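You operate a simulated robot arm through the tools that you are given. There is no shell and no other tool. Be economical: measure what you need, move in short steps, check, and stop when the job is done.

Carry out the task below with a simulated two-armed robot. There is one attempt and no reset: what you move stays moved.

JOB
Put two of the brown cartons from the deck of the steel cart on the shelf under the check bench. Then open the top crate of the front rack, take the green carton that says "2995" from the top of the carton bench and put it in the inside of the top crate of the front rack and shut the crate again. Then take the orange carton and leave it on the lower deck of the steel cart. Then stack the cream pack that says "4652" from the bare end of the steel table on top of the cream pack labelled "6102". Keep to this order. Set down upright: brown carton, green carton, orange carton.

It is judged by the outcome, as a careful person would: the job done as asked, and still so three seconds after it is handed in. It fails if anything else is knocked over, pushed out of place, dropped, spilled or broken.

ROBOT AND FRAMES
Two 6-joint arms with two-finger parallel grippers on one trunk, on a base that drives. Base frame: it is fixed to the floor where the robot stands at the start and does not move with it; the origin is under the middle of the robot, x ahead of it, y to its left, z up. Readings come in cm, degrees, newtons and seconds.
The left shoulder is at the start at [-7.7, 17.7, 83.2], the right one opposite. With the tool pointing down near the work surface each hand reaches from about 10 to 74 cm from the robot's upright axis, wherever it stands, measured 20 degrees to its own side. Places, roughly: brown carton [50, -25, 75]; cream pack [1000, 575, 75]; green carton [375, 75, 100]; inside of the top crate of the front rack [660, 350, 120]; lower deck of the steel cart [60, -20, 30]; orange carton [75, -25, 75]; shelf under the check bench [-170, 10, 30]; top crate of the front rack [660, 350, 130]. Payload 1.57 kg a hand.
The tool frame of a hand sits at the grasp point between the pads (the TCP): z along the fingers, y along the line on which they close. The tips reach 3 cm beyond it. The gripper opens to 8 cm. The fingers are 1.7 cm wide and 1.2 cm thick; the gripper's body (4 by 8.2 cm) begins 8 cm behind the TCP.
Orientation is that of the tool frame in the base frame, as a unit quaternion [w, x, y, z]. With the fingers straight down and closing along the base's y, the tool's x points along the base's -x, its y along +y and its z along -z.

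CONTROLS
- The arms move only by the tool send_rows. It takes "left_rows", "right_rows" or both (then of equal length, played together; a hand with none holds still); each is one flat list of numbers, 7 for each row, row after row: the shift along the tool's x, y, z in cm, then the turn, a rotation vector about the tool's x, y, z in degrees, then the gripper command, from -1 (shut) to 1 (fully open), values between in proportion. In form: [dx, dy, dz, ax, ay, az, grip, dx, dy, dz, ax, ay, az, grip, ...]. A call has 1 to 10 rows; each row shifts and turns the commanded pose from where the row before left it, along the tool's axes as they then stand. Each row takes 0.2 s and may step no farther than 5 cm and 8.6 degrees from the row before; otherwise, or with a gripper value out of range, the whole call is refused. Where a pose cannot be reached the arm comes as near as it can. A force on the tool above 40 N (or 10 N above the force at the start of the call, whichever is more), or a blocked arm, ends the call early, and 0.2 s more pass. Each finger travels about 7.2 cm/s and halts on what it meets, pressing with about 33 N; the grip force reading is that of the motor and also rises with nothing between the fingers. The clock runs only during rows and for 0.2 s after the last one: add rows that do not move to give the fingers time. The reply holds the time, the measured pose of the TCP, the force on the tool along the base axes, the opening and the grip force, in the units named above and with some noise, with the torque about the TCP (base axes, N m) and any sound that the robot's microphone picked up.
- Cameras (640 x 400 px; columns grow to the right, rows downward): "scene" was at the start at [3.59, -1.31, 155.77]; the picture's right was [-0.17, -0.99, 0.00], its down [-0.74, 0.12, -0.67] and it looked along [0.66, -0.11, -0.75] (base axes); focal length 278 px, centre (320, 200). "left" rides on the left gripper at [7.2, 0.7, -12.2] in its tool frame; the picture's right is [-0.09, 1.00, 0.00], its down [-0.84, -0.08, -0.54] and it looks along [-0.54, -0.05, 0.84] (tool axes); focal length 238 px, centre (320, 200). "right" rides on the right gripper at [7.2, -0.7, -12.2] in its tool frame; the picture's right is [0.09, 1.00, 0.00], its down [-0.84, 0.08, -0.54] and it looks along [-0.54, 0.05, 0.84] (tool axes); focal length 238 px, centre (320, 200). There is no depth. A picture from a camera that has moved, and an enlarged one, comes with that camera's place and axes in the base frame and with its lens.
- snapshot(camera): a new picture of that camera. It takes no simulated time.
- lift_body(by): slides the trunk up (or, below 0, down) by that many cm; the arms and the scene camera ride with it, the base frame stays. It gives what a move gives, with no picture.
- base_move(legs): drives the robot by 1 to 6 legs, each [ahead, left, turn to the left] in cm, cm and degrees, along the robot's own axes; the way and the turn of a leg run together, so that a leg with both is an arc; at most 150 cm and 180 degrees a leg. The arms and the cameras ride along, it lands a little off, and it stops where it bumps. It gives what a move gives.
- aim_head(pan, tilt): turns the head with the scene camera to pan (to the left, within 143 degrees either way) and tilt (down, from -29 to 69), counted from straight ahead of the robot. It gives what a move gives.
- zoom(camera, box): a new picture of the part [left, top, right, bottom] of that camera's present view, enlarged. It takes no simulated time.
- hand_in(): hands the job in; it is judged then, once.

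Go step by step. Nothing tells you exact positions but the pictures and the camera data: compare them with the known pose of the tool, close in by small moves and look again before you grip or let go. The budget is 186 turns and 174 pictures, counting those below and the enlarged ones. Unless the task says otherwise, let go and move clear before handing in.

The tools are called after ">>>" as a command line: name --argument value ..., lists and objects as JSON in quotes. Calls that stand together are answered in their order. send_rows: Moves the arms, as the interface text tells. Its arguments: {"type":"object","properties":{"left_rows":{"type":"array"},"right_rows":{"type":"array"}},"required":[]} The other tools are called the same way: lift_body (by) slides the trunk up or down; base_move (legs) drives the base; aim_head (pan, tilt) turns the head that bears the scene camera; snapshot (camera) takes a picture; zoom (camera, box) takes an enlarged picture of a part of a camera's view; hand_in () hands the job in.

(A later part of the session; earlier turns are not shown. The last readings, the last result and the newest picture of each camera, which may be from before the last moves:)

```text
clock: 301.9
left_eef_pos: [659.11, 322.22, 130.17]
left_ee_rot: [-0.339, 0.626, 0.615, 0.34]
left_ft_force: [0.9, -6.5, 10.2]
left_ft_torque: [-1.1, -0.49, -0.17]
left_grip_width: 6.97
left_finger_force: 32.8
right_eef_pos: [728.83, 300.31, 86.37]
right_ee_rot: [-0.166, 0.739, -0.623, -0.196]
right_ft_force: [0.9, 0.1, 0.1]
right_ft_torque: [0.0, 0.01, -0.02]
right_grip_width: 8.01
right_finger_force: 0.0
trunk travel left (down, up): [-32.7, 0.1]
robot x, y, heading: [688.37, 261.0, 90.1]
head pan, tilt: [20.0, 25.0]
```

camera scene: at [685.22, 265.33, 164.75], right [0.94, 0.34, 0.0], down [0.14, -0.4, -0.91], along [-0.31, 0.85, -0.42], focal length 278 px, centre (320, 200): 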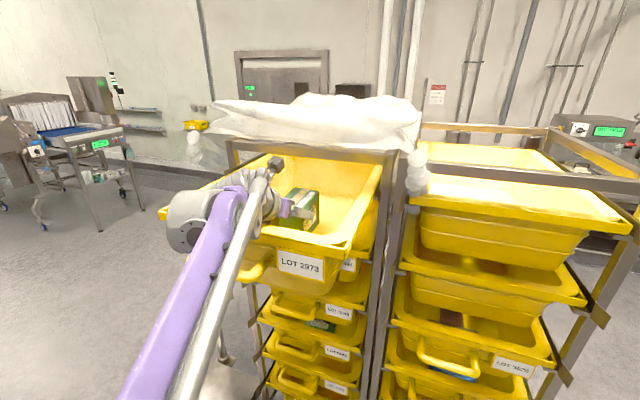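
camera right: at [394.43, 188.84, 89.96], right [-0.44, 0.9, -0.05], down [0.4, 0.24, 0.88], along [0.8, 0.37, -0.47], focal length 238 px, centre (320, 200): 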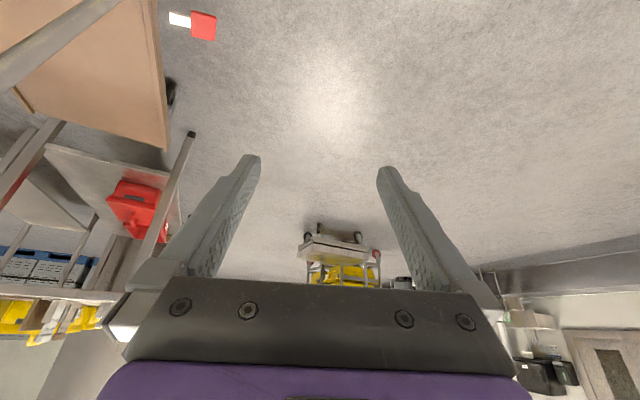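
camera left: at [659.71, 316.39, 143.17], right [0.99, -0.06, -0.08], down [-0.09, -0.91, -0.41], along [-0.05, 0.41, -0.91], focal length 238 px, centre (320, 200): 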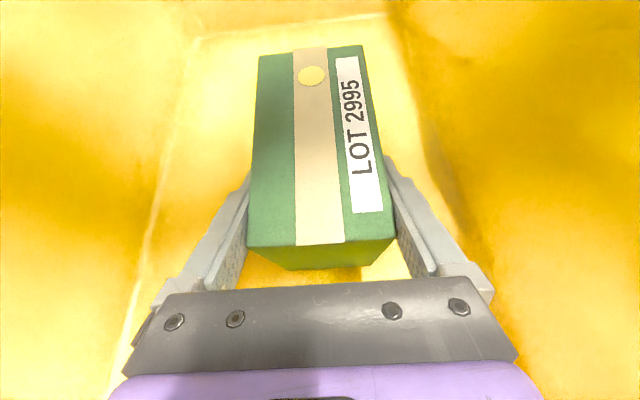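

The tool now feels about 15 N of support under the carton, and the floor works out at z≈121, where the carton's bottom is. I open and withdraw up along the tool axis.

>>> send_rows --left_rows '[0, 0, 0, 0, 0, 0, 1, 0, 0, 0, 0, 0, 0, 1, 0, 0, 0, 0, 0, 0, 1]'

>>> snapshot --camera "left"

```text
clock: 302.7
left_eef_pos: [659.08, 322.3, 130.16]
left_ee_rot: [-0.339, 0.626, 0.615, 0.34]
left_ft_force: [-0.2, -0.3, -0.9]
left_ft_torque: [0.0, -0.02, -0.04]
left_grip_width: 8.0
left_finger_force: 0.1
right_eef_pos: [728.75, 300.23, 86.36]
right_ee_rot: [-0.164, 0.739, -0.623, -0.197]
right_ft_force: [0.3, -0.2, 0.6]
right_ft_torque: [0.0, 0.0, -0.02]
right_grip_width: 8.02
right_finger_force: 0.1
trunk travel left (down, up): [-32.7, 0.1]
robot x, y, heading: [688.43, 260.84, 89.9]
head pan, tilt: [20.0, 25.0]
```

```text
79 pictures are left
camera left: at [659.98, 315.89, 142.55], right [0.99, -0.07, -0.08], down [-0.09, -0.91, -0.41], along [-0.05, 0.42, -0.91], focal length 238 px, centre (320, 200)
```

left: 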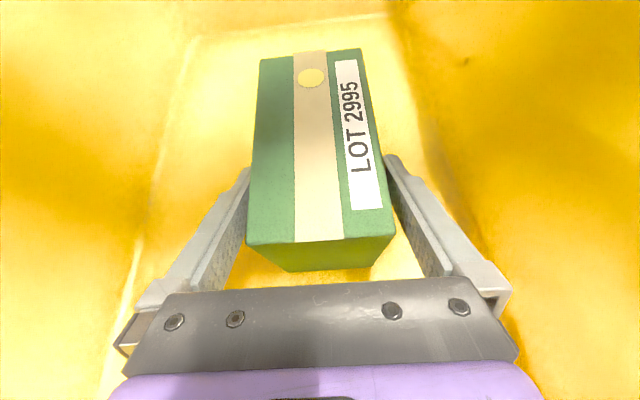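

The carton stands in the crate. I raise the hand, then back out.

>>> send_rows --left_rows '[0.82, 0, -0.57, 0, 0, 0, 1, 1.64, 0, -1.15, 0, 0, 0, 1, 1.64, 0, -1.15, 0, 0, 0, 1, 1.64, 0, -1.15, 0, 0, 0, 1, 1.64, 0, -1.15, 0, 0, 0, 1, 1.64, 0, -1.15, 0, 0, 0, 1, 1.64, 0, -1.15, 0, 0, 0, 1]'

>>> base_move --legs '[[-38, 0, 0]]'

>>> snapshot --camera "scene"

>>> snapshot --camera "left"

```text
clock: 304.3
left_eef_pos: [658.91, 322.51, 142.11]
left_ee_rot: [-0.336, 0.627, 0.616, 0.339]
left_ft_force: [-0.4, -0.2, 0.1]
left_ft_torque: [0.0, -0.02, 0.01]
left_grip_width: 7.99
left_finger_force: 0.1
right_eef_pos: [728.65, 300.58, 86.14]
right_ee_rot: [-0.165, 0.739, -0.624, -0.194]
right_ft_force: [0.1, 0.2, 0.4]
right_ft_torque: [-0.03, 0.05, -0.01]
right_grip_width: 8.01
right_finger_force: 0.0
trunk travel left (down, up): [-32.7, 0.1]
robot x, y, heading: [688.44, 261.09, 90.2]
head pan, tilt: [20.0, 25.0]
```

```text
clock: 306.7
left_eef_pos: [658.8, 284.92, 142.13]
left_ee_rot: [-0.337, 0.627, 0.616, 0.34]
left_ft_force: [-0.4, -0.7, -0.2]
left_ft_torque: [0.0, -0.01, -0.02]
left_grip_width: 7.98
left_finger_force: 0.0
right_eef_pos: [728.54, 263.11, 86.29]
right_ee_rot: [-0.165, 0.739, -0.623, -0.194]
right_ft_force: [1.0, -0.3, -0.5]
right_ft_torque: [0.0, -0.03, 0.03]
right_grip_width: 8.0
right_finger_force: 0.0
trunk travel left (down, up): [-32.7, 0.1]
robot x, y, heading: [688.15, 223.55, 90.2]
head pan, tilt: [20.0, 25.0]
```

```text
78 pictures are left
camera scene: at [685.21, 227.76, 164.76], right [0.94, 0.34, 0.0], down [0.14, -0.4, -0.91], along [-0.31, 0.85, -0.42], focal length 278 px, centre (320, 200)
```

scene: 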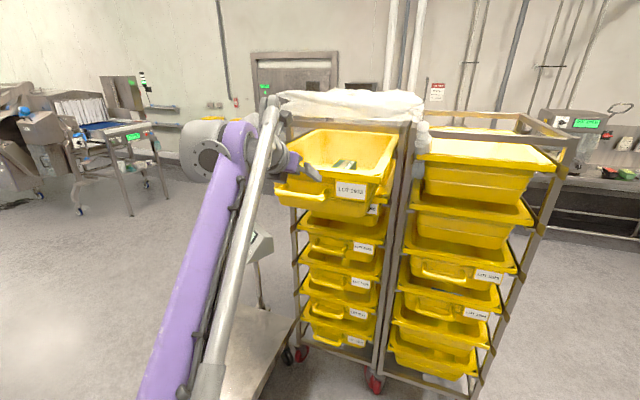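

```text
77 pictures are left
camera left: at [659.63, 278.54, 154.67], right [0.99, -0.06, -0.08], down [-0.09, -0.91, -0.41], along [-0.05, 0.41, -0.91], focal length 238 px, centre (320, 200)
```

left: 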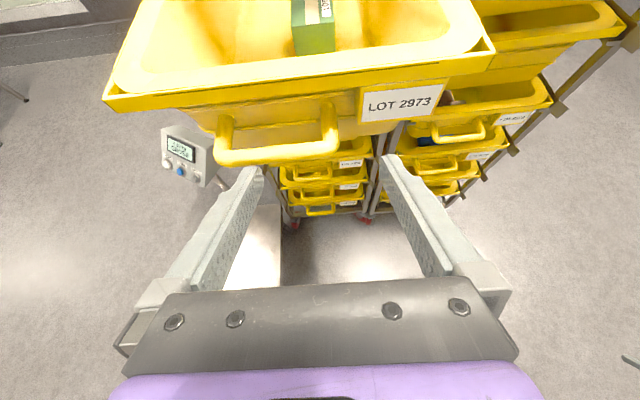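

The carton stands upright inside. To shut the crate I level the hand, close the fingers and push on the rim's front lip at z≈136.5.

>>> send_rows --left_rows '[0, 0, 0, 0, 7, 0, -1, 0, 0, 0, 0, 7, 0, -1, 0, 0, 0, 0, 7, 0, -1, 0, 0, 0, 0, 7, 0, -1, 0, 0, 0, 0, 7, 0, -1, -2.7, 0, 0, 0, 0, 0, -1, -2.7, 0, 0, 0, 0, 0, -1, 0, 0, 0, 0, 0, 0, -1]'

>>> snapshot --camera "left"

>>> snapshot --camera "scene"

```text
clock: 308.5
left_eef_pos: [658.81, 284.95, 136.57]
left_ee_rot: [-0.506, 0.495, 0.487, 0.511]
left_ft_force: [0.3, -0.1, 0.3]
left_ft_torque: [0.0, 0.01, -0.02]
left_grip_width: 0.01
left_finger_force: 21.1
right_eef_pos: [728.51, 262.92, 86.24]
right_ee_rot: [-0.164, 0.74, -0.623, -0.194]
right_ft_force: [0.3, -0.1, -0.8]
right_ft_torque: [-0.03, 0.03, -0.01]
right_grip_width: 8.02
right_finger_force: 0.1
trunk travel left (down, up): [-32.7, 0.1]
robot x, y, heading: [688.4, 223.29, 90.0]
head pan, tilt: [20.0, 25.0]
```

```text
76 pictures are left
camera left: at [659.41, 272.49, 143.28], right [1.0, -0.01, -0.1], down [-0.09, -0.51, -0.86], along [-0.04, 0.86, -0.51], focal length 238 px, centre (320, 200)
```

left: 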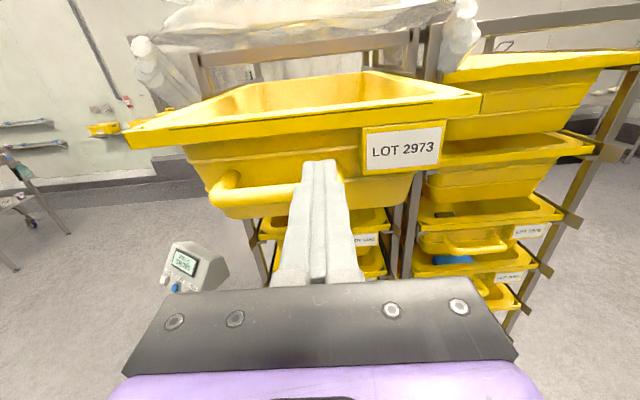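

```text
75 pictures are left
camera scene: at [685.22, 227.7, 164.75], right [0.94, 0.34, 0.0], down [0.14, -0.4, -0.91], along [-0.31, 0.85, -0.42], focal length 278 px, centre (320, 200)
```

scene: 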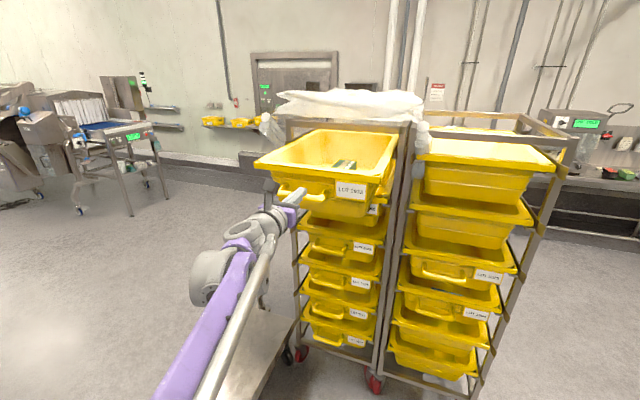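

The lip spans z 136.4–137.9; I raise 0.6 cm and push by driving forward.

>>> send_rows --left_rows '[0.6, 0, 0, 0, 0, 0, -1, 0, 0, 0, 0, 0, 0, -1]'

>>> base_move --legs '[[22, 0, 0]]'

>>> snapshot --camera "left"

```text
clock: 309.1
left_eef_pos: [658.89, 284.92, 137.27]
left_ee_rot: [-0.507, 0.495, 0.486, 0.512]
left_ft_force: [0.3, 0.1, 0.1]
left_ft_torque: [0.01, 0.01, 0.0]
left_grip_width: 0.01
left_finger_force: 20.6
right_eef_pos: [728.5, 263.1, 86.17]
right_ee_rot: [-0.164, 0.74, -0.623, -0.194]
right_ft_force: [-0.1, 0.1, -0.3]
right_ft_torque: [0.0, 0.0, 0.02]
right_grip_width: 7.97
right_finger_force: 0.1
trunk travel left (down, up): [-32.7, 0.1]
robot x, y, heading: [688.43, 223.45, 90.4]
head pan, tilt: [20.0, 25.0]
```

```text
clock: 310.8
left_eef_pos: [659.14, 306.73, 137.18]
left_ee_rot: [-0.505, 0.496, 0.486, 0.512]
left_ft_force: [0.2, 0.1, 0.2]
left_ft_torque: [-0.01, 0.0, -0.02]
left_grip_width: 0.0
left_finger_force: 21.0
right_eef_pos: [728.78, 284.57, 86.32]
right_ee_rot: [-0.165, 0.738, -0.626, -0.193]
right_ft_force: [-0.7, 0.0, 0.3]
right_ft_torque: [-0.01, 0.02, -0.03]
right_grip_width: 7.99
right_finger_force: 0.0
trunk travel left (down, up): [-32.7, 0.1]
robot x, y, heading: [688.4, 245.14, 89.9]
head pan, tilt: [20.0, 25.0]
```

```text
74 pictures are left
camera left: at [659.78, 294.26, 143.83], right [1.0, -0.02, -0.1], down [-0.09, -0.51, -0.86], along [-0.04, 0.86, -0.51], focal length 238 px, centre (320, 200)
```

left: 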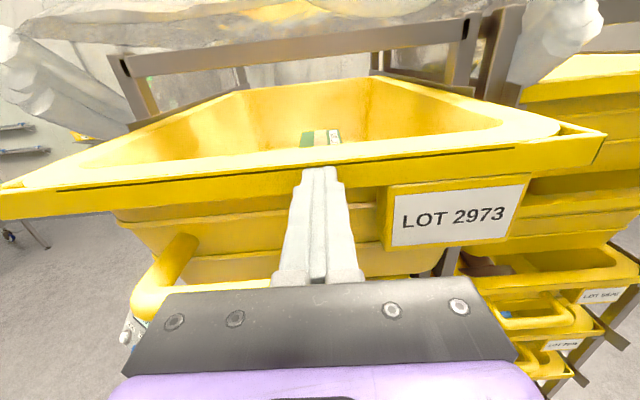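

The crate is moving in with the push. I drive on until it meets its stop.

>>> base_move --legs '[[13, 0, 0]]'

>>> snapshot --camera "left"

>>> snapshot --camera "scene"

```text
clock: 312.1
left_eef_pos: [659.36, 319.4, 137.16]
left_ee_rot: [-0.504, 0.497, 0.485, 0.513]
left_ft_force: [-0.5, 0.4, 0.0]
left_ft_torque: [-0.01, -0.01, -0.01]
left_grip_width: 0.01
left_finger_force: 21.5
right_eef_pos: [728.96, 297.1, 86.02]
right_ee_rot: [-0.164, 0.738, -0.626, -0.193]
right_ft_force: [0.3, 0.5, -0.1]
right_ft_torque: [0.05, 0.0, -0.03]
right_grip_width: 8.02
right_finger_force: 0.1
trunk travel left (down, up): [-32.7, 0.1]
robot x, y, heading: [688.75, 257.91, 89.8]
head pan, tilt: [20.0, 25.0]
```

```text
73 pictures are left
camera left: at [659.93, 306.94, 143.82], right [1.0, -0.02, -0.1], down [-0.09, -0.51, -0.86], along [-0.03, 0.86, -0.51], focal length 238 px, centre (320, 200)
```

left: 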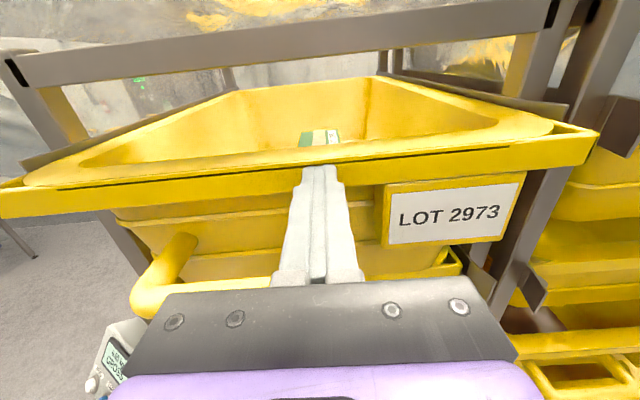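

```text
72 pictures are left
camera scene: at [685.34, 262.01, 164.72], right [0.94, 0.34, 0.0], down [0.14, -0.4, -0.91], along [-0.31, 0.85, -0.42], focal length 278 px, centre (320, 200)
```

scene: 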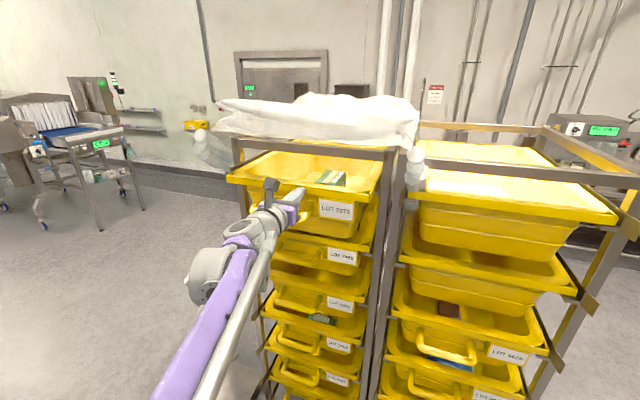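

>>> base_move --legs '[[9, 0, 0]]'

>>> snapshot --camera "scene"

```text
clock: 313.3
left_eef_pos: [659.51, 328.09, 137.09]
left_ee_rot: [-0.504, 0.498, 0.484, 0.513]
left_ft_force: [0.7, 0.8, -0.9]
left_ft_torque: [-0.01, -0.01, 0.0]
left_grip_width: 0.0
left_finger_force: 21.7
right_eef_pos: [729.04, 306.17, 86.13]
right_ee_rot: [-0.164, 0.738, -0.625, -0.194]
right_ft_force: [-0.6, 0.1, -0.6]
right_ft_torque: [-0.02, -0.01, 0.02]
right_grip_width: 8.02
right_finger_force: 0.0
trunk travel left (down, up): [-32.7, 0.1]
robot x, y, heading: [688.29, 266.53, 89.4]
head pan, tilt: [20.0, 25.0]
stopped in leg 1: the force on the tool passed its limit at 94 N (the readings are from after the stop); the commanded pose is now the measured one
```

```text
71 pictures are left
camera scene: at [685.4, 271.02, 164.75], right [0.94, 0.34, 0.0], down [0.14, -0.4, -0.91], along [-0.31, 0.85, -0.42], focal length 278 px, centre (320, 200)
```

scene: 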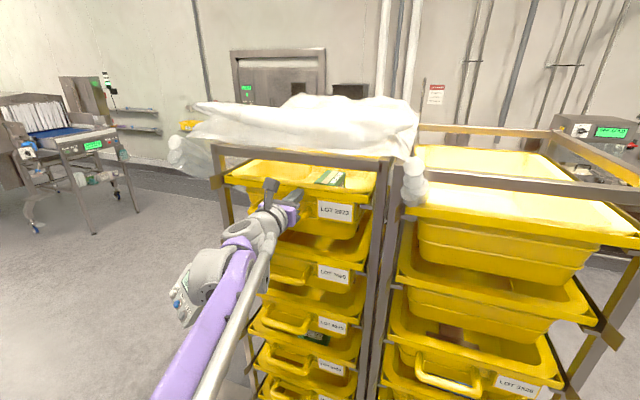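

The crate met its stop. I back away and verify.

>>> base_move --legs '[[-45, 0, 0]]'

>>> snapshot --camera "scene"

>>> zoom --camera "left" --box '[100, 0, 540, 200]'

```text
clock: 315.9
left_eef_pos: [659.55, 284.45, 137.1]
left_ee_rot: [-0.503, 0.499, 0.482, 0.516]
left_ft_force: [0.8, -0.7, -0.9]
left_ft_torque: [0.03, 0.01, -0.01]
left_grip_width: 0.0
left_finger_force: 21.1
right_eef_pos: [728.77, 261.87, 86.19]
right_ee_rot: [-0.166, 0.734, -0.629, -0.193]
right_ft_force: [0.7, -0.4, -0.3]
right_ft_torque: [-0.01, 0.0, -0.02]
right_grip_width: 8.0
right_finger_force: 0.2
trunk travel left (down, up): [-32.7, 0.1]
robot x, y, heading: [687.97, 222.62, 89.5]
head pan, tilt: [20.0, 25.0]
```

```text
70 pictures are left
camera scene: at [685.03, 227.08, 164.76], right [0.94, 0.33, 0.0], down [0.14, -0.4, -0.91], along [-0.3, 0.86, -0.42], focal length 278 px, centre (320, 200)
```

scene: 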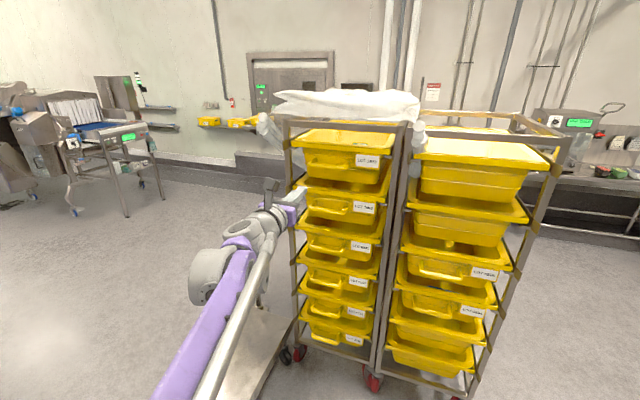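

```text
1.45 times, centred on (320, 100) of left
camera zoom: at [660.0, 271.96, 143.78], right [0.99, -0.03, -0.1], down [-0.1, -0.51, -0.86], along [-0.03, 0.86, -0.51], focal length 347 px, centre (320, 346)
```

zoom: 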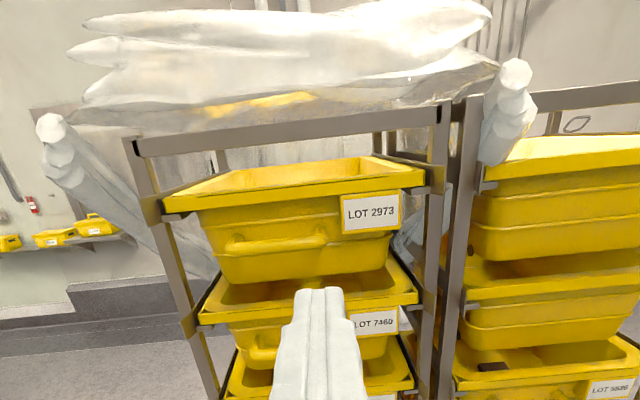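

The top crate is shut again with the carton inside. Next is the orange carton on the steel cart; I tuck the left hand (camera on top, 45° down) and drive back to the start area.

>>> send_rows --left_rows '[0, 0, 0, 0, -7.5, 0, 1, 0, 0, 0, 0, -7.5, 0, 1, 0, 0, 0, 0, -7.5, 0, 1, 0, 0, 0, 0, -7.5, 0, 1, 0, 0, 0, 0, -7.5, 0, 1, 0, 0, 0, 0, -7.5, 0, 1]'

>>> send_rows --left_rows '[-3.98, 0, 1.33, 0, 0, 0, 1, -3.98, 0, 1.33, 0, 0, 0, 1, -3.98, 0, 1.33, 0, 0, 0, 1, -3.98, 0, 1.33, 0, 0, 0, 1, -3.98, 0, 1.33, 0, 0, 0, 1, -3.98, 0, 1.33, 0, 0, 0, 1, -3.98, 0, 1.33, 0, 0, 0, 1, -3.98, 0, 1.33, 0, 0, 0, 1]'

>>> base_move --legs '[[0, 0, 90], [150, 0, 0], [150, 0, 0], [100, 0, 0]]'

>>> aim_head --pan 0 --tilt 20

>>> snapshot --camera "scene"

```text
clock: 317.4
left_eef_pos: [659.53, 284.5, 137.02]
left_ee_rot: [-0.279, 0.658, 0.639, 0.284]
left_ft_force: [-0.6, -0.8, -0.1]
left_ft_torque: [-0.01, 0.02, 0.0]
left_grip_width: 7.99
left_finger_force: 0.0
right_eef_pos: [728.91, 261.91, 86.24]
right_ee_rot: [-0.166, 0.735, -0.628, -0.193]
right_ft_force: [0.2, 0.0, 0.1]
right_ft_torque: [-0.01, -0.01, -0.01]
right_grip_width: 7.98
right_finger_force: 0.0
trunk travel left (down, up): [-32.7, 0.1]
robot x, y, heading: [688.07, 222.6, 89.3]
head pan, tilt: [20.0, 25.0]
```

```text
clock: 319.1
left_eef_pos: [658.65, 270.37, 106.59]
left_ee_rot: [-0.279, 0.659, 0.638, 0.284]
left_ft_force: [0.4, -0.3, 0.1]
left_ft_torque: [0.0, 0.0, -0.03]
left_grip_width: 7.99
left_finger_force: 0.1
right_eef_pos: [728.89, 261.86, 86.24]
right_ee_rot: [-0.165, 0.735, -0.628, -0.193]
right_ft_force: [0.3, 0.5, 0.5]
right_ft_torque: [0.01, 0.02, 0.03]
right_grip_width: 8.01
right_finger_force: 0.1
trunk travel left (down, up): [-32.7, 0.1]
robot x, y, heading: [688.07, 222.78, 89.4]
head pan, tilt: [20.0, 25.0]
```

```text
clock: 342.4
left_eef_pos: [238.52, 181.75, 106.66]
left_ee_rot: [-0.399, -0.006, 0.917, -0.005]
left_ft_force: [0.7, 0.0, -0.2]
left_ft_torque: [-0.01, 0.01, 0.01]
left_grip_width: 8.02
left_finger_force: 0.0
right_eef_pos: [244.08, 252.15, 86.22]
right_ee_rot: [0.025, 0.962, 0.097, -0.254]
right_ft_force: [0.5, -0.7, 0.2]
right_ft_torque: [0.01, 0.02, 0.01]
right_grip_width: 8.0
right_finger_force: 0.2
trunk travel left (down, up): [-32.7, 0.1]
robot x, y, heading: [285.04, 213.25, -178.2]
head pan, tilt: [20.0, 25.0]
```

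```text
clock: 343.2
left_eef_pos: [238.44, 181.82, 106.61]
left_ee_rot: [-0.399, -0.006, 0.917, -0.005]
left_ft_force: [-0.2, -0.5, -0.3]
left_ft_torque: [0.01, 0.01, 0.04]
left_grip_width: 8.01
left_finger_force: 0.0
right_eef_pos: [243.96, 252.14, 86.07]
right_ee_rot: [0.025, 0.962, 0.097, -0.253]
right_ft_force: [-0.3, 0.0, 0.1]
right_ft_torque: [0.04, 0.0, 0.02]
right_grip_width: 8.0
right_finger_force: 0.0
trunk travel left (down, up): [-32.7, 0.1]
robot x, y, heading: [284.91, 213.63, -178.4]
head pan, tilt: [0.0, 20.0]
```

```text
68 pictures are left
camera scene: at [279.91, 213.03, 165.56], right [-0.03, 1.0, 0.0], down [0.34, 0.01, -0.94], along [-0.94, -0.03, -0.34], focal length 278 px, centre (320, 200)
```

scene: 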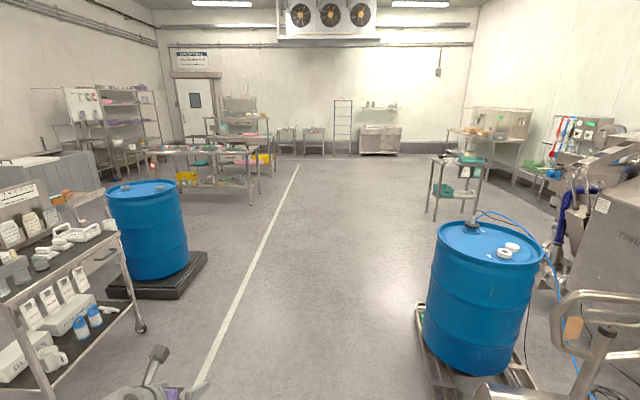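

>>> base_move --legs '[[150, 12, 0], [150, 12, -1], [38, 0, 0], [0, 0, 90]]'

>>> aim_head --pan 20 --tilt 25

>>> snapshot --camera "scene"

```text
refused: leg 1 is longer than a leg can be; nothing moved
```

```text
clock: 344.0
left_eef_pos: [238.27, 181.84, 106.68]
left_ee_rot: [-0.399, -0.005, 0.917, -0.005]
left_ft_force: [0.4, 0.1, 0.1]
left_ft_torque: [-0.01, 0.02, -0.01]
left_grip_width: 7.99
left_finger_force: 0.0
right_eef_pos: [244.14, 252.12, 86.35]
right_ee_rot: [0.024, 0.962, 0.097, -0.253]
right_ft_force: [0.7, 0.6, 0.0]
right_ft_torque: [0.0, -0.04, -0.02]
right_grip_width: 7.98
right_finger_force: 0.1
trunk travel left (down, up): [-32.7, 0.1]
robot x, y, heading: [284.94, 213.05, -178.4]
head pan, tilt: [20.0, 25.0]
```

```text
67 pictures are left
camera scene: at [280.66, 209.9, 164.75], right [-0.37, 0.93, 0.0], down [0.39, 0.16, -0.91], along [-0.84, -0.34, -0.42], focal length 278 px, centre (320, 200)
```

scene: 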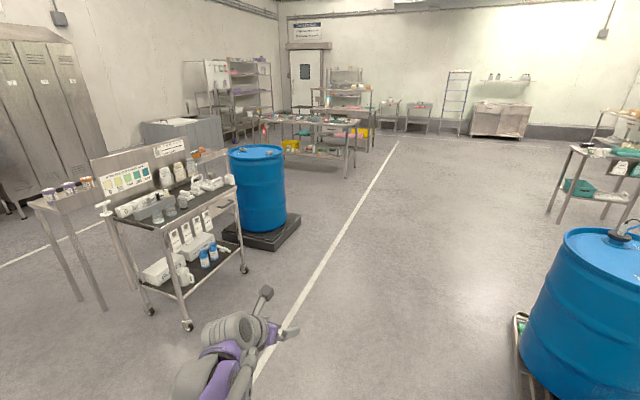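

>>> base_move --legs '[[145, 12, 0], [145, 12, -1], [48, 0, 0], [0, 0, 90]]'

>>> snapshot --camera "scene"

```text
clock: 364.5
left_eef_pos: [-24.1, 130.51, 106.6]
left_ee_rot: [0.28, 0.65, -0.647, 0.284]
left_ft_force: [-0.6, 0.8, 0.3]
left_ft_torque: [-0.02, -0.01, 0.02]
left_grip_width: 8.01
left_finger_force: 0.0
right_eef_pos: [-94.49, 136.45, 86.26]
right_ee_rot: [0.197, 0.613, 0.748, -0.161]
right_ft_force: [0.3, 0.5, -0.8]
right_ft_torque: [0.0, -0.03, -0.02]
right_grip_width: 8.01
right_finger_force: 0.1
trunk travel left (down, up): [-32.7, 0.1]
robot x, y, heading: [-55.44, 177.15, -88.8]
head pan, tilt: [20.0, 25.0]
```

```text
66 pictures are left
camera scene: at [-52.11, 172.88, 164.75], right [-0.93, -0.37, 0.0], down [-0.15, 0.39, -0.91], along [0.33, -0.84, -0.42], focal length 278 px, centre (320, 200)
```

scene: 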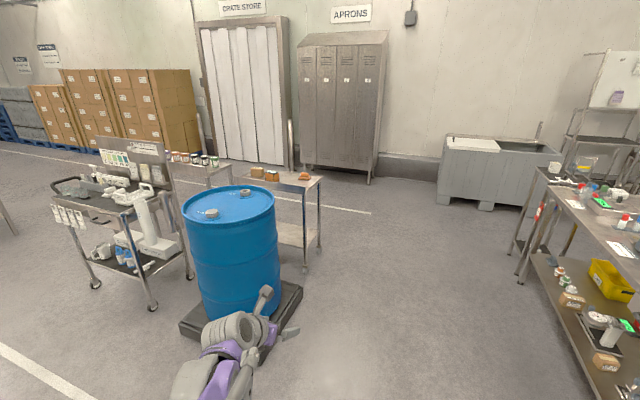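

>>> base_move --legs '[[150, 0, 0], [60, 0, 0], [0, 0, 89]]'

>>> aim_head --pan 0 --tilt 30

>>> snapshot --camera "scene"

```text
clock: 378.7
left_eef_pos: [-0.57, 0.7, 106.67]
left_ee_rot: [-0.011, 0.917, 0.019, 0.399]
left_ft_force: [-0.3, 0.4, 0.7]
left_ft_torque: [-0.05, 0.0, 0.0]
left_grip_width: 8.0
left_finger_force: 0.0
right_eef_pos: [-4.17, -69.91, 86.15]
right_ee_rot: [0.254, -0.11, 0.961, 0.028]
right_ft_force: [-0.8, 0.7, 0.5]
right_ft_torque: [-0.01, -0.02, -0.01]
right_grip_width: 7.98
right_finger_force: 0.2
trunk travel left (down, up): [-32.7, 0.1]
robot x, y, heading: [-45.95, -32.13, 3.1]
head pan, tilt: [20.0, 25.0]
```

```text
clock: 379.5
left_eef_pos: [-0.75, 0.69, 106.59]
left_ee_rot: [-0.011, 0.917, 0.018, 0.399]
left_ft_force: [-0.8, -0.6, 0.8]
left_ft_torque: [0.01, -0.02, -0.02]
left_grip_width: 8.0
left_finger_force: 0.0
right_eef_pos: [-4.17, -69.9, 86.17]
right_ee_rot: [0.254, -0.11, 0.961, 0.029]
right_ft_force: [0.9, 0.2, -0.3]
right_ft_torque: [0.01, -0.02, 0.0]
right_grip_width: 8.01
right_finger_force: 0.1
trunk travel left (down, up): [-32.7, 0.1]
robot x, y, heading: [-46.11, -32.29, 3.4]
head pan, tilt: [0.0, 30.0]
```

```text
65 pictures are left
camera scene: at [-41.57, -31.81, 163.95], right [0.06, -1.0, 0.0], down [-0.5, -0.03, -0.87], along [0.86, 0.05, -0.5], focal length 278 px, centre (320, 200)
```

scene: 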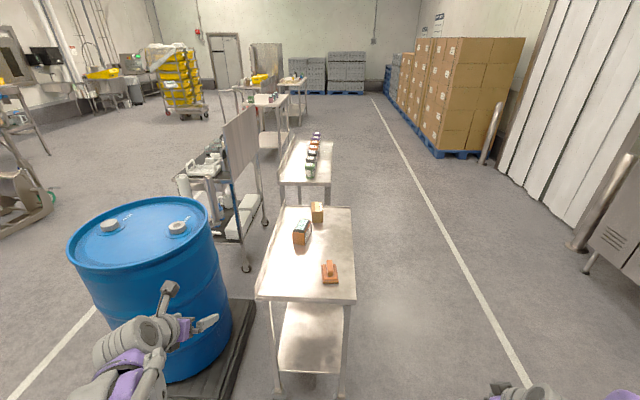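

The cart is ahead with its empty lower deck. I shift right so the left arm stays away from the drum, straighten, and approach.

>>> base_move --legs '[[0, -17, -3.3], [36, 0, 0]]'

>>> aim_head --pan 20 --tilt 45

>>> snapshot --camera "scene"

>>> snapshot --camera "left"

```text
clock: 383.6
left_eef_pos: [38.22, -19.62, 106.63]
left_ee_rot: [0.001, 0.917, -0.009, 0.399]
left_ft_force: [-1.2, 1.0, 0.4]
left_ft_torque: [-0.01, 0.02, 0.0]
left_grip_width: 8.03
left_finger_force: 0.0
right_eef_pos: [30.14, -89.89, 86.16]
right_ee_rot: [0.253, -0.081, 0.964, 0.021]
right_ft_force: [-0.1, -0.4, -0.6]
right_ft_torque: [0.0, 0.0, 0.0]
right_grip_width: 7.97
right_finger_force: 0.1
trunk travel left (down, up): [-32.7, 0.1]
robot x, y, heading: [-9.31, -49.7, -0.2]
head pan, tilt: [0.0, 30.0]
```

```text
clock: 384.4
left_eef_pos: [38.12, -19.55, 106.55]
left_ee_rot: [0.001, 0.917, -0.009, 0.398]
left_ft_force: [0.1, 0.5, -1.1]
left_ft_torque: [0.01, -0.02, 0.01]
left_grip_width: 7.99
left_finger_force: 0.0
right_eef_pos: [30.32, -89.88, 86.26]
right_ee_rot: [0.254, -0.082, 0.964, 0.021]
right_ft_force: [0.1, -0.3, 0.5]
right_ft_torque: [-0.01, 0.03, 0.03]
right_grip_width: 7.99
right_finger_force: 0.0
trunk travel left (down, up): [-32.7, 0.1]
robot x, y, heading: [-9.23, -49.55, 0.2]
head pan, tilt: [20.0, 45.0]
```

```text
64 pictures are left
camera scene: at [-6.01, -46.89, 161.7], right [0.34, -0.94, 0.0], down [-0.66, -0.24, -0.71], along [0.67, 0.24, -0.71], focal length 278 px, centre (320, 200)
```

scene: 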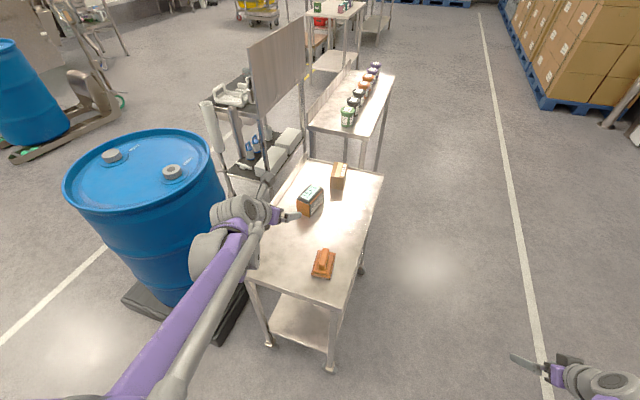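

```text
63 pictures are left
camera left: at [34.28, -20.31, 120.09], right [-0.08, -0.99, -0.07], down [-0.97, 0.1, -0.24], along [0.25, 0.05, -0.97], focal length 238 px, centre (320, 200)
```

left: 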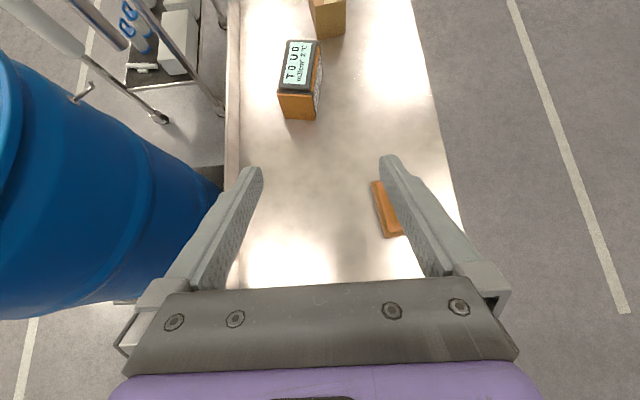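

Orange carton: x 61.6–72.6, y about −14 to −20, top z≈86. I move 8 cm closer, align the yaw (≈ −7°) and go to a pre-grasp.

>>> base_move --legs '[[8, 0, 0]]'

>>> send_rows --left_rows '[0, 0, 0, -4.9, 0, 4.6, 1, -0.86, -0.98, 3.46, 0, 0, 0, 1, -0.86, -0.98, 3.46, 0, 0, 0, 1, -0.86, -0.98, 3.46, 0, 0, 0, 1, -0.86, -0.98, 3.46, 0, 0, 0, 1, -0.86, -0.98, 3.46, 0, 0, 0, 1, 0, 0, 0, 0, 0, 0, 1]'

>>> snapshot --camera "left"

```text
clock: 385.5
left_eef_pos: [46.01, -19.69, 106.42]
left_ee_rot: [0.002, 0.917, -0.009, 0.399]
left_ft_force: [-0.2, -0.5, 0.1]
left_ft_torque: [0.04, 0.03, -0.03]
left_grip_width: 7.99
left_finger_force: 0.0
right_eef_pos: [38.12, -89.94, 86.07]
right_ee_rot: [0.254, -0.08, 0.964, 0.02]
right_ft_force: [0.3, -0.3, 0.5]
right_ft_torque: [0.03, 0.0, 0.02]
right_grip_width: 8.01
right_finger_force: 0.0
trunk travel left (down, up): [-32.7, 0.1]
robot x, y, heading: [-1.17, -49.74, -0.3]
head pan, tilt: [20.0, 45.0]
```

```text
clock: 387.1
left_eef_pos: [56.75, -15.87, 91.91]
left_ee_rot: [0.025, 0.915, -0.063, 0.398]
left_ft_force: [-1.1, -0.1, -0.6]
left_ft_torque: [-0.01, -0.02, -0.03]
left_grip_width: 8.0
left_finger_force: 0.0
right_eef_pos: [38.31, -89.96, 86.25]
right_ee_rot: [0.253, -0.08, 0.964, 0.02]
right_ft_force: [0.1, -0.6, 0.4]
right_ft_torque: [-0.02, -0.02, -0.03]
right_grip_width: 7.98
right_finger_force: 0.0
trunk travel left (down, up): [-32.7, 0.1]
robot x, y, heading: [-1.36, -49.52, -0.3]
head pan, tilt: [20.0, 45.0]
```

```text
62 pictures are left
camera left: at [52.72, -16.14, 105.34], right [-0.2, -0.98, -0.07], down [-0.95, 0.21, -0.24], along [0.25, 0.02, -0.97], focal length 238 px, centre (320, 200)
```

left: 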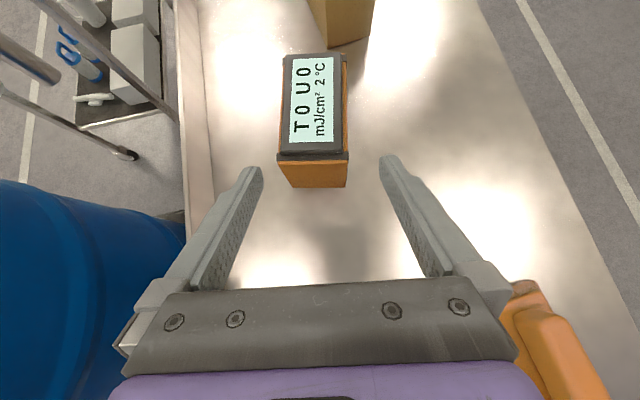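

Good alignment. I advance 12 cm and close.

>>> send_rows --left_rows '[0, -0.3, 3, 0, 0, 0, 1, 0, 0, 3, 0, 0, 0, 1, 0, 0, 3, 0, 0, 0, 1, 0, 0, 3.2, 0, 0, 0, 1, 0, 0, 0, 0, 0, 0, 1]'

>>> snapshot --camera "left"

>>> send_rows --left_rows '[0, 0, 0, 0, 0, 0, -1, 0, 0, 0, 0, 0, 0, -1, 0, 0, 0, 0, 0, 0, -1, 0, 0, 0, 0, 0, 0, -1, 0, 0, 0, 0, 0, 0, -1, 0, 0, 0, 0, 0, 0, -1, 0.15, 0, -0.14, 0, 0, 0, -1, 0.29, 0, -0.27, 0, 0, 0, -1, 0.36, 0, -0.34, 0, 0, 0, -1, 0.36, 0, -0.34, 0, 0, 0, -1]'

>>> snapshot --camera "left"

```text
clock: 388.3
left_eef_pos: [65.27, -16.79, 83.56]
left_ee_rot: [0.025, 0.915, -0.063, 0.397]
left_ft_force: [0.1, -0.4, -0.6]
left_ft_torque: [0.03, 0.01, -0.02]
left_grip_width: 8.01
left_finger_force: 0.1
right_eef_pos: [38.1, -90.07, 86.31]
right_ee_rot: [0.253, -0.081, 0.964, 0.021]
right_ft_force: [-0.8, -0.4, -0.7]
right_ft_torque: [-0.01, -0.02, 0.0]
right_grip_width: 8.0
right_finger_force: 0.0
trunk travel left (down, up): [-32.7, 0.1]
robot x, y, heading: [-1.15, -49.6, -0.1]
head pan, tilt: [20.0, 45.0]
```

```text
61 pictures are left
camera left: at [61.36, -17.1, 97.02], right [-0.2, -0.98, -0.07], down [-0.95, 0.21, -0.24], along [0.25, 0.02, -0.97], focal length 238 px, centre (320, 200)
```

left: 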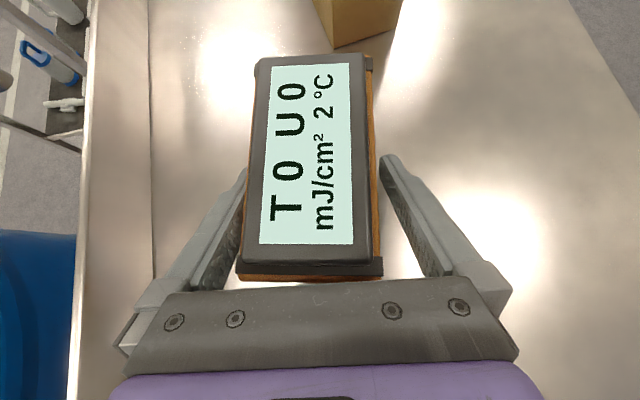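

```text
clock: 390.5
left_eef_pos: [65.34, -17.0, 85.05]
left_ee_rot: [0.024, 0.915, -0.063, 0.399]
left_ft_force: [-0.4, -0.9, -1.9]
left_ft_torque: [-0.03, 0.01, -0.04]
left_grip_width: 5.99
left_finger_force: 33.7
right_eef_pos: [38.18, -89.91, 86.17]
right_ee_rot: [0.254, -0.08, 0.964, 0.02]
right_ft_force: [0.1, -0.2, 1.2]
right_ft_torque: [0.01, 0.01, 0.02]
right_grip_width: 7.99
right_finger_force: 0.1
trunk travel left (down, up): [-32.7, 0.1]
robot x, y, heading: [-1.41, -49.71, -0.3]
head pan, tilt: [20.0, 45.0]
```

```text
60 pictures are left
camera left: at [61.43, -17.07, 98.46], right [-0.2, -0.98, -0.07], down [-0.95, 0.21, -0.24], along [0.25, 0.02, -0.97], focal length 238 px, centre (320, 200)
```

left: 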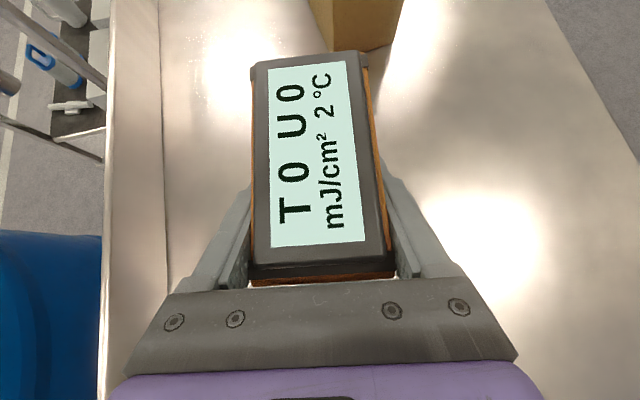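

Held firmly (6.0 cm). I lift it 8 cm further and back away from the cart.

>>> send_rows --left_rows '[0.58, 0, -0.55, 0, 0, 0, -1, 0.73, 0, -0.68, 0, 0, 0, -1, 0.73, 0, -0.68, 0, 0, 0, -1, 0.73, 0, -0.68, 0, 0, 0, -1, 0.73, 0, -0.68, 0, 0, 0, -1, 0.73, 0, -0.68, 0, 0, 0, -1, 0.73, 0, -0.68, 0, 0, 0, -1, 0.73, 0, -0.68, 0, 0, 0, -1, 0.58, 0, -0.55, 0, 0, 0, -1]'

>>> base_move --legs '[[-52, 0, 0]]'

>>> lift_body --by -30

>>> aim_head --pan 10 --tilt 35

>>> snapshot --camera "scene"

```text
clock: 392.5
left_eef_pos: [65.28, -16.98, 93.6]
left_ee_rot: [0.025, 0.915, -0.063, 0.397]
left_ft_force: [0.2, -0.5, -3.0]
left_ft_torque: [-0.02, 0.06, 0.03]
left_grip_width: 5.96
left_finger_force: 33.1
right_eef_pos: [38.3, -89.97, 86.2]
right_ee_rot: [0.254, -0.081, 0.964, 0.021]
right_ft_force: [-0.2, 0.0, -0.1]
right_ft_torque: [0.02, 0.01, -0.01]
right_grip_width: 7.99
right_finger_force: 0.1
trunk travel left (down, up): [-32.7, 0.1]
robot x, y, heading: [-1.23, -49.36, -0.1]
head pan, tilt: [20.0, 45.0]
```

```text
clock: 395.5
left_eef_pos: [14.32, -16.81, 93.6]
left_ee_rot: [0.025, 0.915, -0.062, 0.398]
left_ft_force: [-0.1, 0.6, -3.1]
left_ft_torque: [0.0, -0.05, -0.01]
left_grip_width: 5.98
left_finger_force: 33.3
right_eef_pos: [-12.26, -89.75, 86.16]
right_ee_rot: [0.253, -0.082, 0.964, 0.021]
right_ft_force: [0.3, -0.1, -0.5]
right_ft_torque: [0.01, 0.01, -0.05]
right_grip_width: 8.04
right_finger_force: 0.1
trunk travel left (down, up): [-32.7, 0.1]
robot x, y, heading: [-51.96, -49.83, 0.0]
head pan, tilt: [20.0, 45.0]
```

```text
clock: 398.5
left_eef_pos: [14.46, -16.66, 63.65]
left_ee_rot: [0.024, 0.915, -0.062, 0.398]
left_ft_force: [1.2, 0.0, -3.0]
left_ft_torque: [0.0, 0.04, -0.04]
left_grip_width: 6.0
left_finger_force: 33.0
right_eef_pos: [-12.53, -89.83, 56.22]
right_ee_rot: [0.254, -0.082, 0.963, 0.021]
right_ft_force: [-1.0, -0.2, 0.8]
right_ft_torque: [0.01, 0.01, 0.0]
right_grip_width: 8.01
right_finger_force: 0.1
trunk travel left (down, up): [-2.7, 30.1]
robot x, y, heading: [-52.11, -49.5, 0.2]
head pan, tilt: [20.0, 45.0]
```

```text
clock: 399.2
left_eef_pos: [14.6, -16.6, 63.59]
left_ee_rot: [0.025, 0.915, -0.062, 0.399]
left_ft_force: [0.1, -0.3, -3.1]
left_ft_torque: [0.0, 0.03, 0.04]
left_grip_width: 5.96
left_finger_force: 33.5
right_eef_pos: [-12.28, -89.7, 56.17]
right_ee_rot: [0.253, -0.083, 0.964, 0.021]
right_ft_force: [-0.9, 0.2, -0.3]
right_ft_torque: [0.02, 0.03, -0.03]
right_grip_width: 7.99
right_finger_force: 0.1
trunk travel left (down, up): [-2.7, 30.1]
robot x, y, heading: [-52.06, -49.56, -0.2]
head pan, tilt: [10.0, 35.0]
```

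```text
59 pictures are left
camera scene: at [-42.82, -48.11, 132.0], right [0.18, -0.98, 0.0], down [-0.57, -0.1, -0.82], along [0.81, 0.14, -0.57], focal length 278 px, centre (320, 200)
```

scene: 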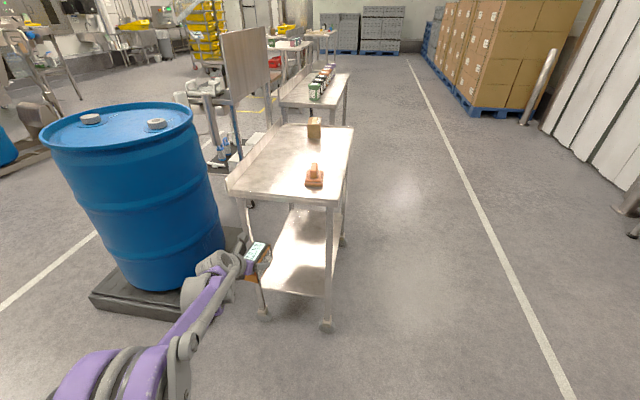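

The lower deck is at about z 26, free between the legs. I lower the hand in front of the cart, then drive it in.

>>> send_rows --left_rows '[-0.58, 0.3, 0.55, 0, 0, 0, -1, -0.8, 0.3, 0.75, 0, 0, 0, -1, -0.88, 0.3, 0.82, 0, 0, 0, -1, -0.88, 0.3, 0.82, 0, 0, 0, -1, -0.88, 0.3, 0.82, 0, 0, 0, -1, -0.88, 0.3, 0.82, 0, 0, 0, -1, -0.88, 0.3, 0.82, 0, 0, 0, -1, -0.88, 0.3, 0.82, 0, 0, 0, -1, -0.88, 0.3, 0.82, 0, 0, 0, -1, -0.88, 0.3, 0.82, 0, 0, 0, -1]'

>>> send_rows --left_rows '[-0.88, 0.3, 0.82, 0, 0, 0, -1, -0.88, 0.3, 0.82, 0, 0, 0, -1, -0.88, 0.3, 0.82, 0, 0, 0, -1, -0.88, 0.3, 0.82, 0, 0, 0, -1, -0.88, 0.3, 0.82, 0, 0, 0, -1, -0.88, 0.3, 0.82, 0, 0, 0, -1, -0.88, 0.3, 0.82, 0, 0, 0, -1, -0.88, 0.3, 0.82, 0, 0, 0, -1, -0.58, 0.3, 0.55, 0, 0, 0, -1]'

>>> lift_body --by -2.4

>>> snapshot --camera "scene"

>>> snapshot --camera "left"

```text
clock: 401.4
left_eef_pos: [13.93, -19.72, 51.97]
left_ee_rot: [0.024, 0.915, -0.062, 0.398]
left_ft_force: [-0.6, -0.4, -3.3]
left_ft_torque: [0.0, 0.0, 0.0]
left_grip_width: 5.98
left_finger_force: 33.3
right_eef_pos: [-12.33, -89.79, 56.15]
right_ee_rot: [0.254, -0.082, 0.963, 0.021]
right_ft_force: [0.5, 0.9, -0.2]
right_ft_torque: [-0.04, -0.04, 0.0]
right_grip_width: 7.98
right_finger_force: 0.0
trunk travel left (down, up): [-2.7, 30.1]
robot x, y, heading: [-52.02, -49.62, 0.2]
head pan, tilt: [10.0, 35.0]
```

```text
clock: 403.4
left_eef_pos: [13.61, -22.42, 41.56]
left_ee_rot: [0.025, 0.915, -0.062, 0.398]
left_ft_force: [-0.2, -0.2, -2.3]
left_ft_torque: [0.0, 0.02, 0.0]
left_grip_width: 5.96
left_finger_force: 33.2
right_eef_pos: [-12.32, -89.86, 56.1]
right_ee_rot: [0.254, -0.082, 0.964, 0.021]
right_ft_force: [0.4, -0.3, 0.5]
right_ft_torque: [0.01, 0.03, 0.0]
right_grip_width: 8.0
right_finger_force: 0.0
trunk travel left (down, up): [-2.7, 30.1]
robot x, y, heading: [-52.08, -49.82, 0.3]
head pan, tilt: [10.0, 35.0]
```

```text
clock: 404.1
left_eef_pos: [13.72, -22.26, 39.07]
left_ee_rot: [0.024, 0.915, -0.061, 0.398]
left_ft_force: [0.9, 0.0, -2.2]
left_ft_torque: [-0.02, -0.01, -0.03]
left_grip_width: 5.98
left_finger_force: 33.3
right_eef_pos: [-12.33, -89.84, 53.68]
right_ee_rot: [0.254, -0.082, 0.964, 0.021]
right_ft_force: [-0.2, 0.4, 0.0]
right_ft_torque: [0.01, 0.02, -0.01]
right_grip_width: 8.0
right_finger_force: 0.0
trunk travel left (down, up): [-0.3, 32.5]
robot x, y, heading: [-51.97, -49.64, 0.1]
head pan, tilt: [10.0, 35.0]
```

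```text
58 pictures are left
camera scene: at [-42.46, -48.12, 130.11], right [0.18, -0.98, 0.0], down [-0.56, -0.1, -0.82], along [0.81, 0.14, -0.57], focal length 278 px, centre (320, 200)
```

scene: 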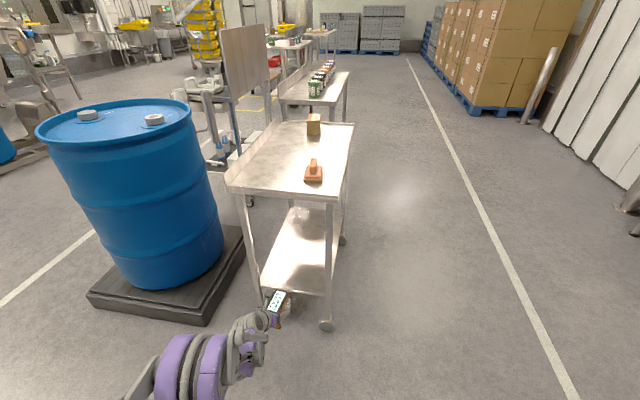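

```text
57 pictures are left
camera left: at [9.75, -22.45, 52.71], right [-0.19, -0.98, -0.07], down [-0.95, 0.21, -0.24], along [0.25, 0.02, -0.97], focal length 238 px, centre (320, 200)
```

left: 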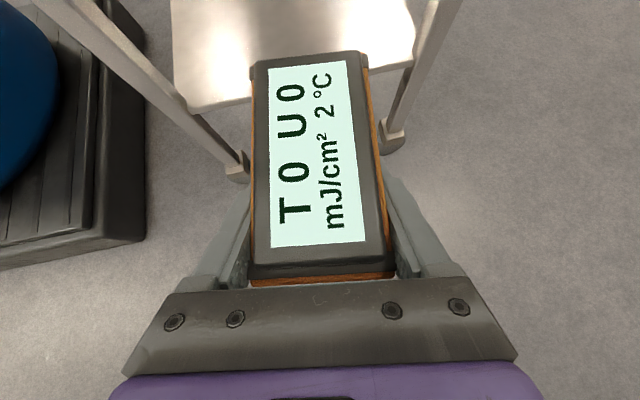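

Centred between the legs. I drive in 20 cm, check, then the rest.

>>> base_move --legs '[[20, 0, 0]]'

>>> snapshot --camera "left"

>>> snapshot --camera "scene"

```text
clock: 405.7
left_eef_pos: [34.43, -22.33, 39.21]
left_ee_rot: [0.025, 0.915, -0.063, 0.397]
left_ft_force: [0.7, -0.2, -2.2]
left_ft_torque: [0.0, 0.02, 0.02]
left_grip_width: 5.97
left_finger_force: 33.1
right_eef_pos: [8.34, -89.85, 53.6]
right_ee_rot: [0.253, -0.081, 0.964, 0.021]
right_ft_force: [-0.5, 0.2, 0.5]
right_ft_torque: [0.02, 0.01, 0.04]
right_grip_width: 8.03
right_finger_force: 0.0
trunk travel left (down, up): [-0.3, 32.5]
robot x, y, heading: [-31.5, -49.53, 0.0]
head pan, tilt: [10.0, 35.0]
```

```text
56 pictures are left
camera left: at [30.47, -22.52, 52.69], right [-0.2, -0.98, -0.07], down [-0.95, 0.21, -0.24], along [0.25, 0.02, -0.97], focal length 238 px, centre (320, 200)
```

left: 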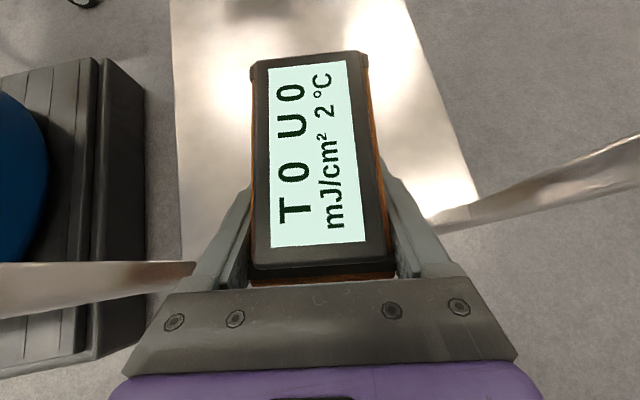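

```text
55 pictures are left
camera scene: at [-21.75, -48.11, 130.11], right [0.17, -0.98, 0.0], down [-0.57, -0.1, -0.82], along [0.81, 0.14, -0.57], focal length 278 px, centre (320, 200)
```

scene: 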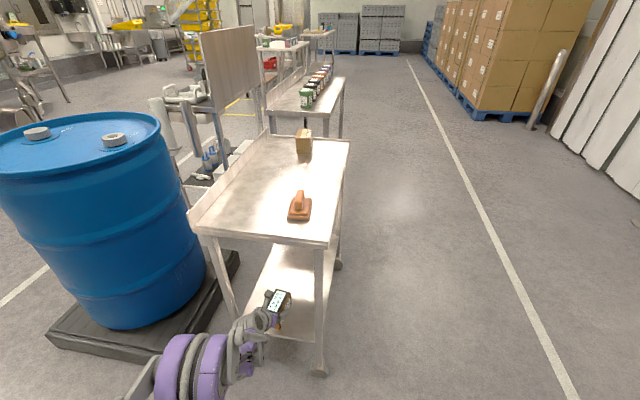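

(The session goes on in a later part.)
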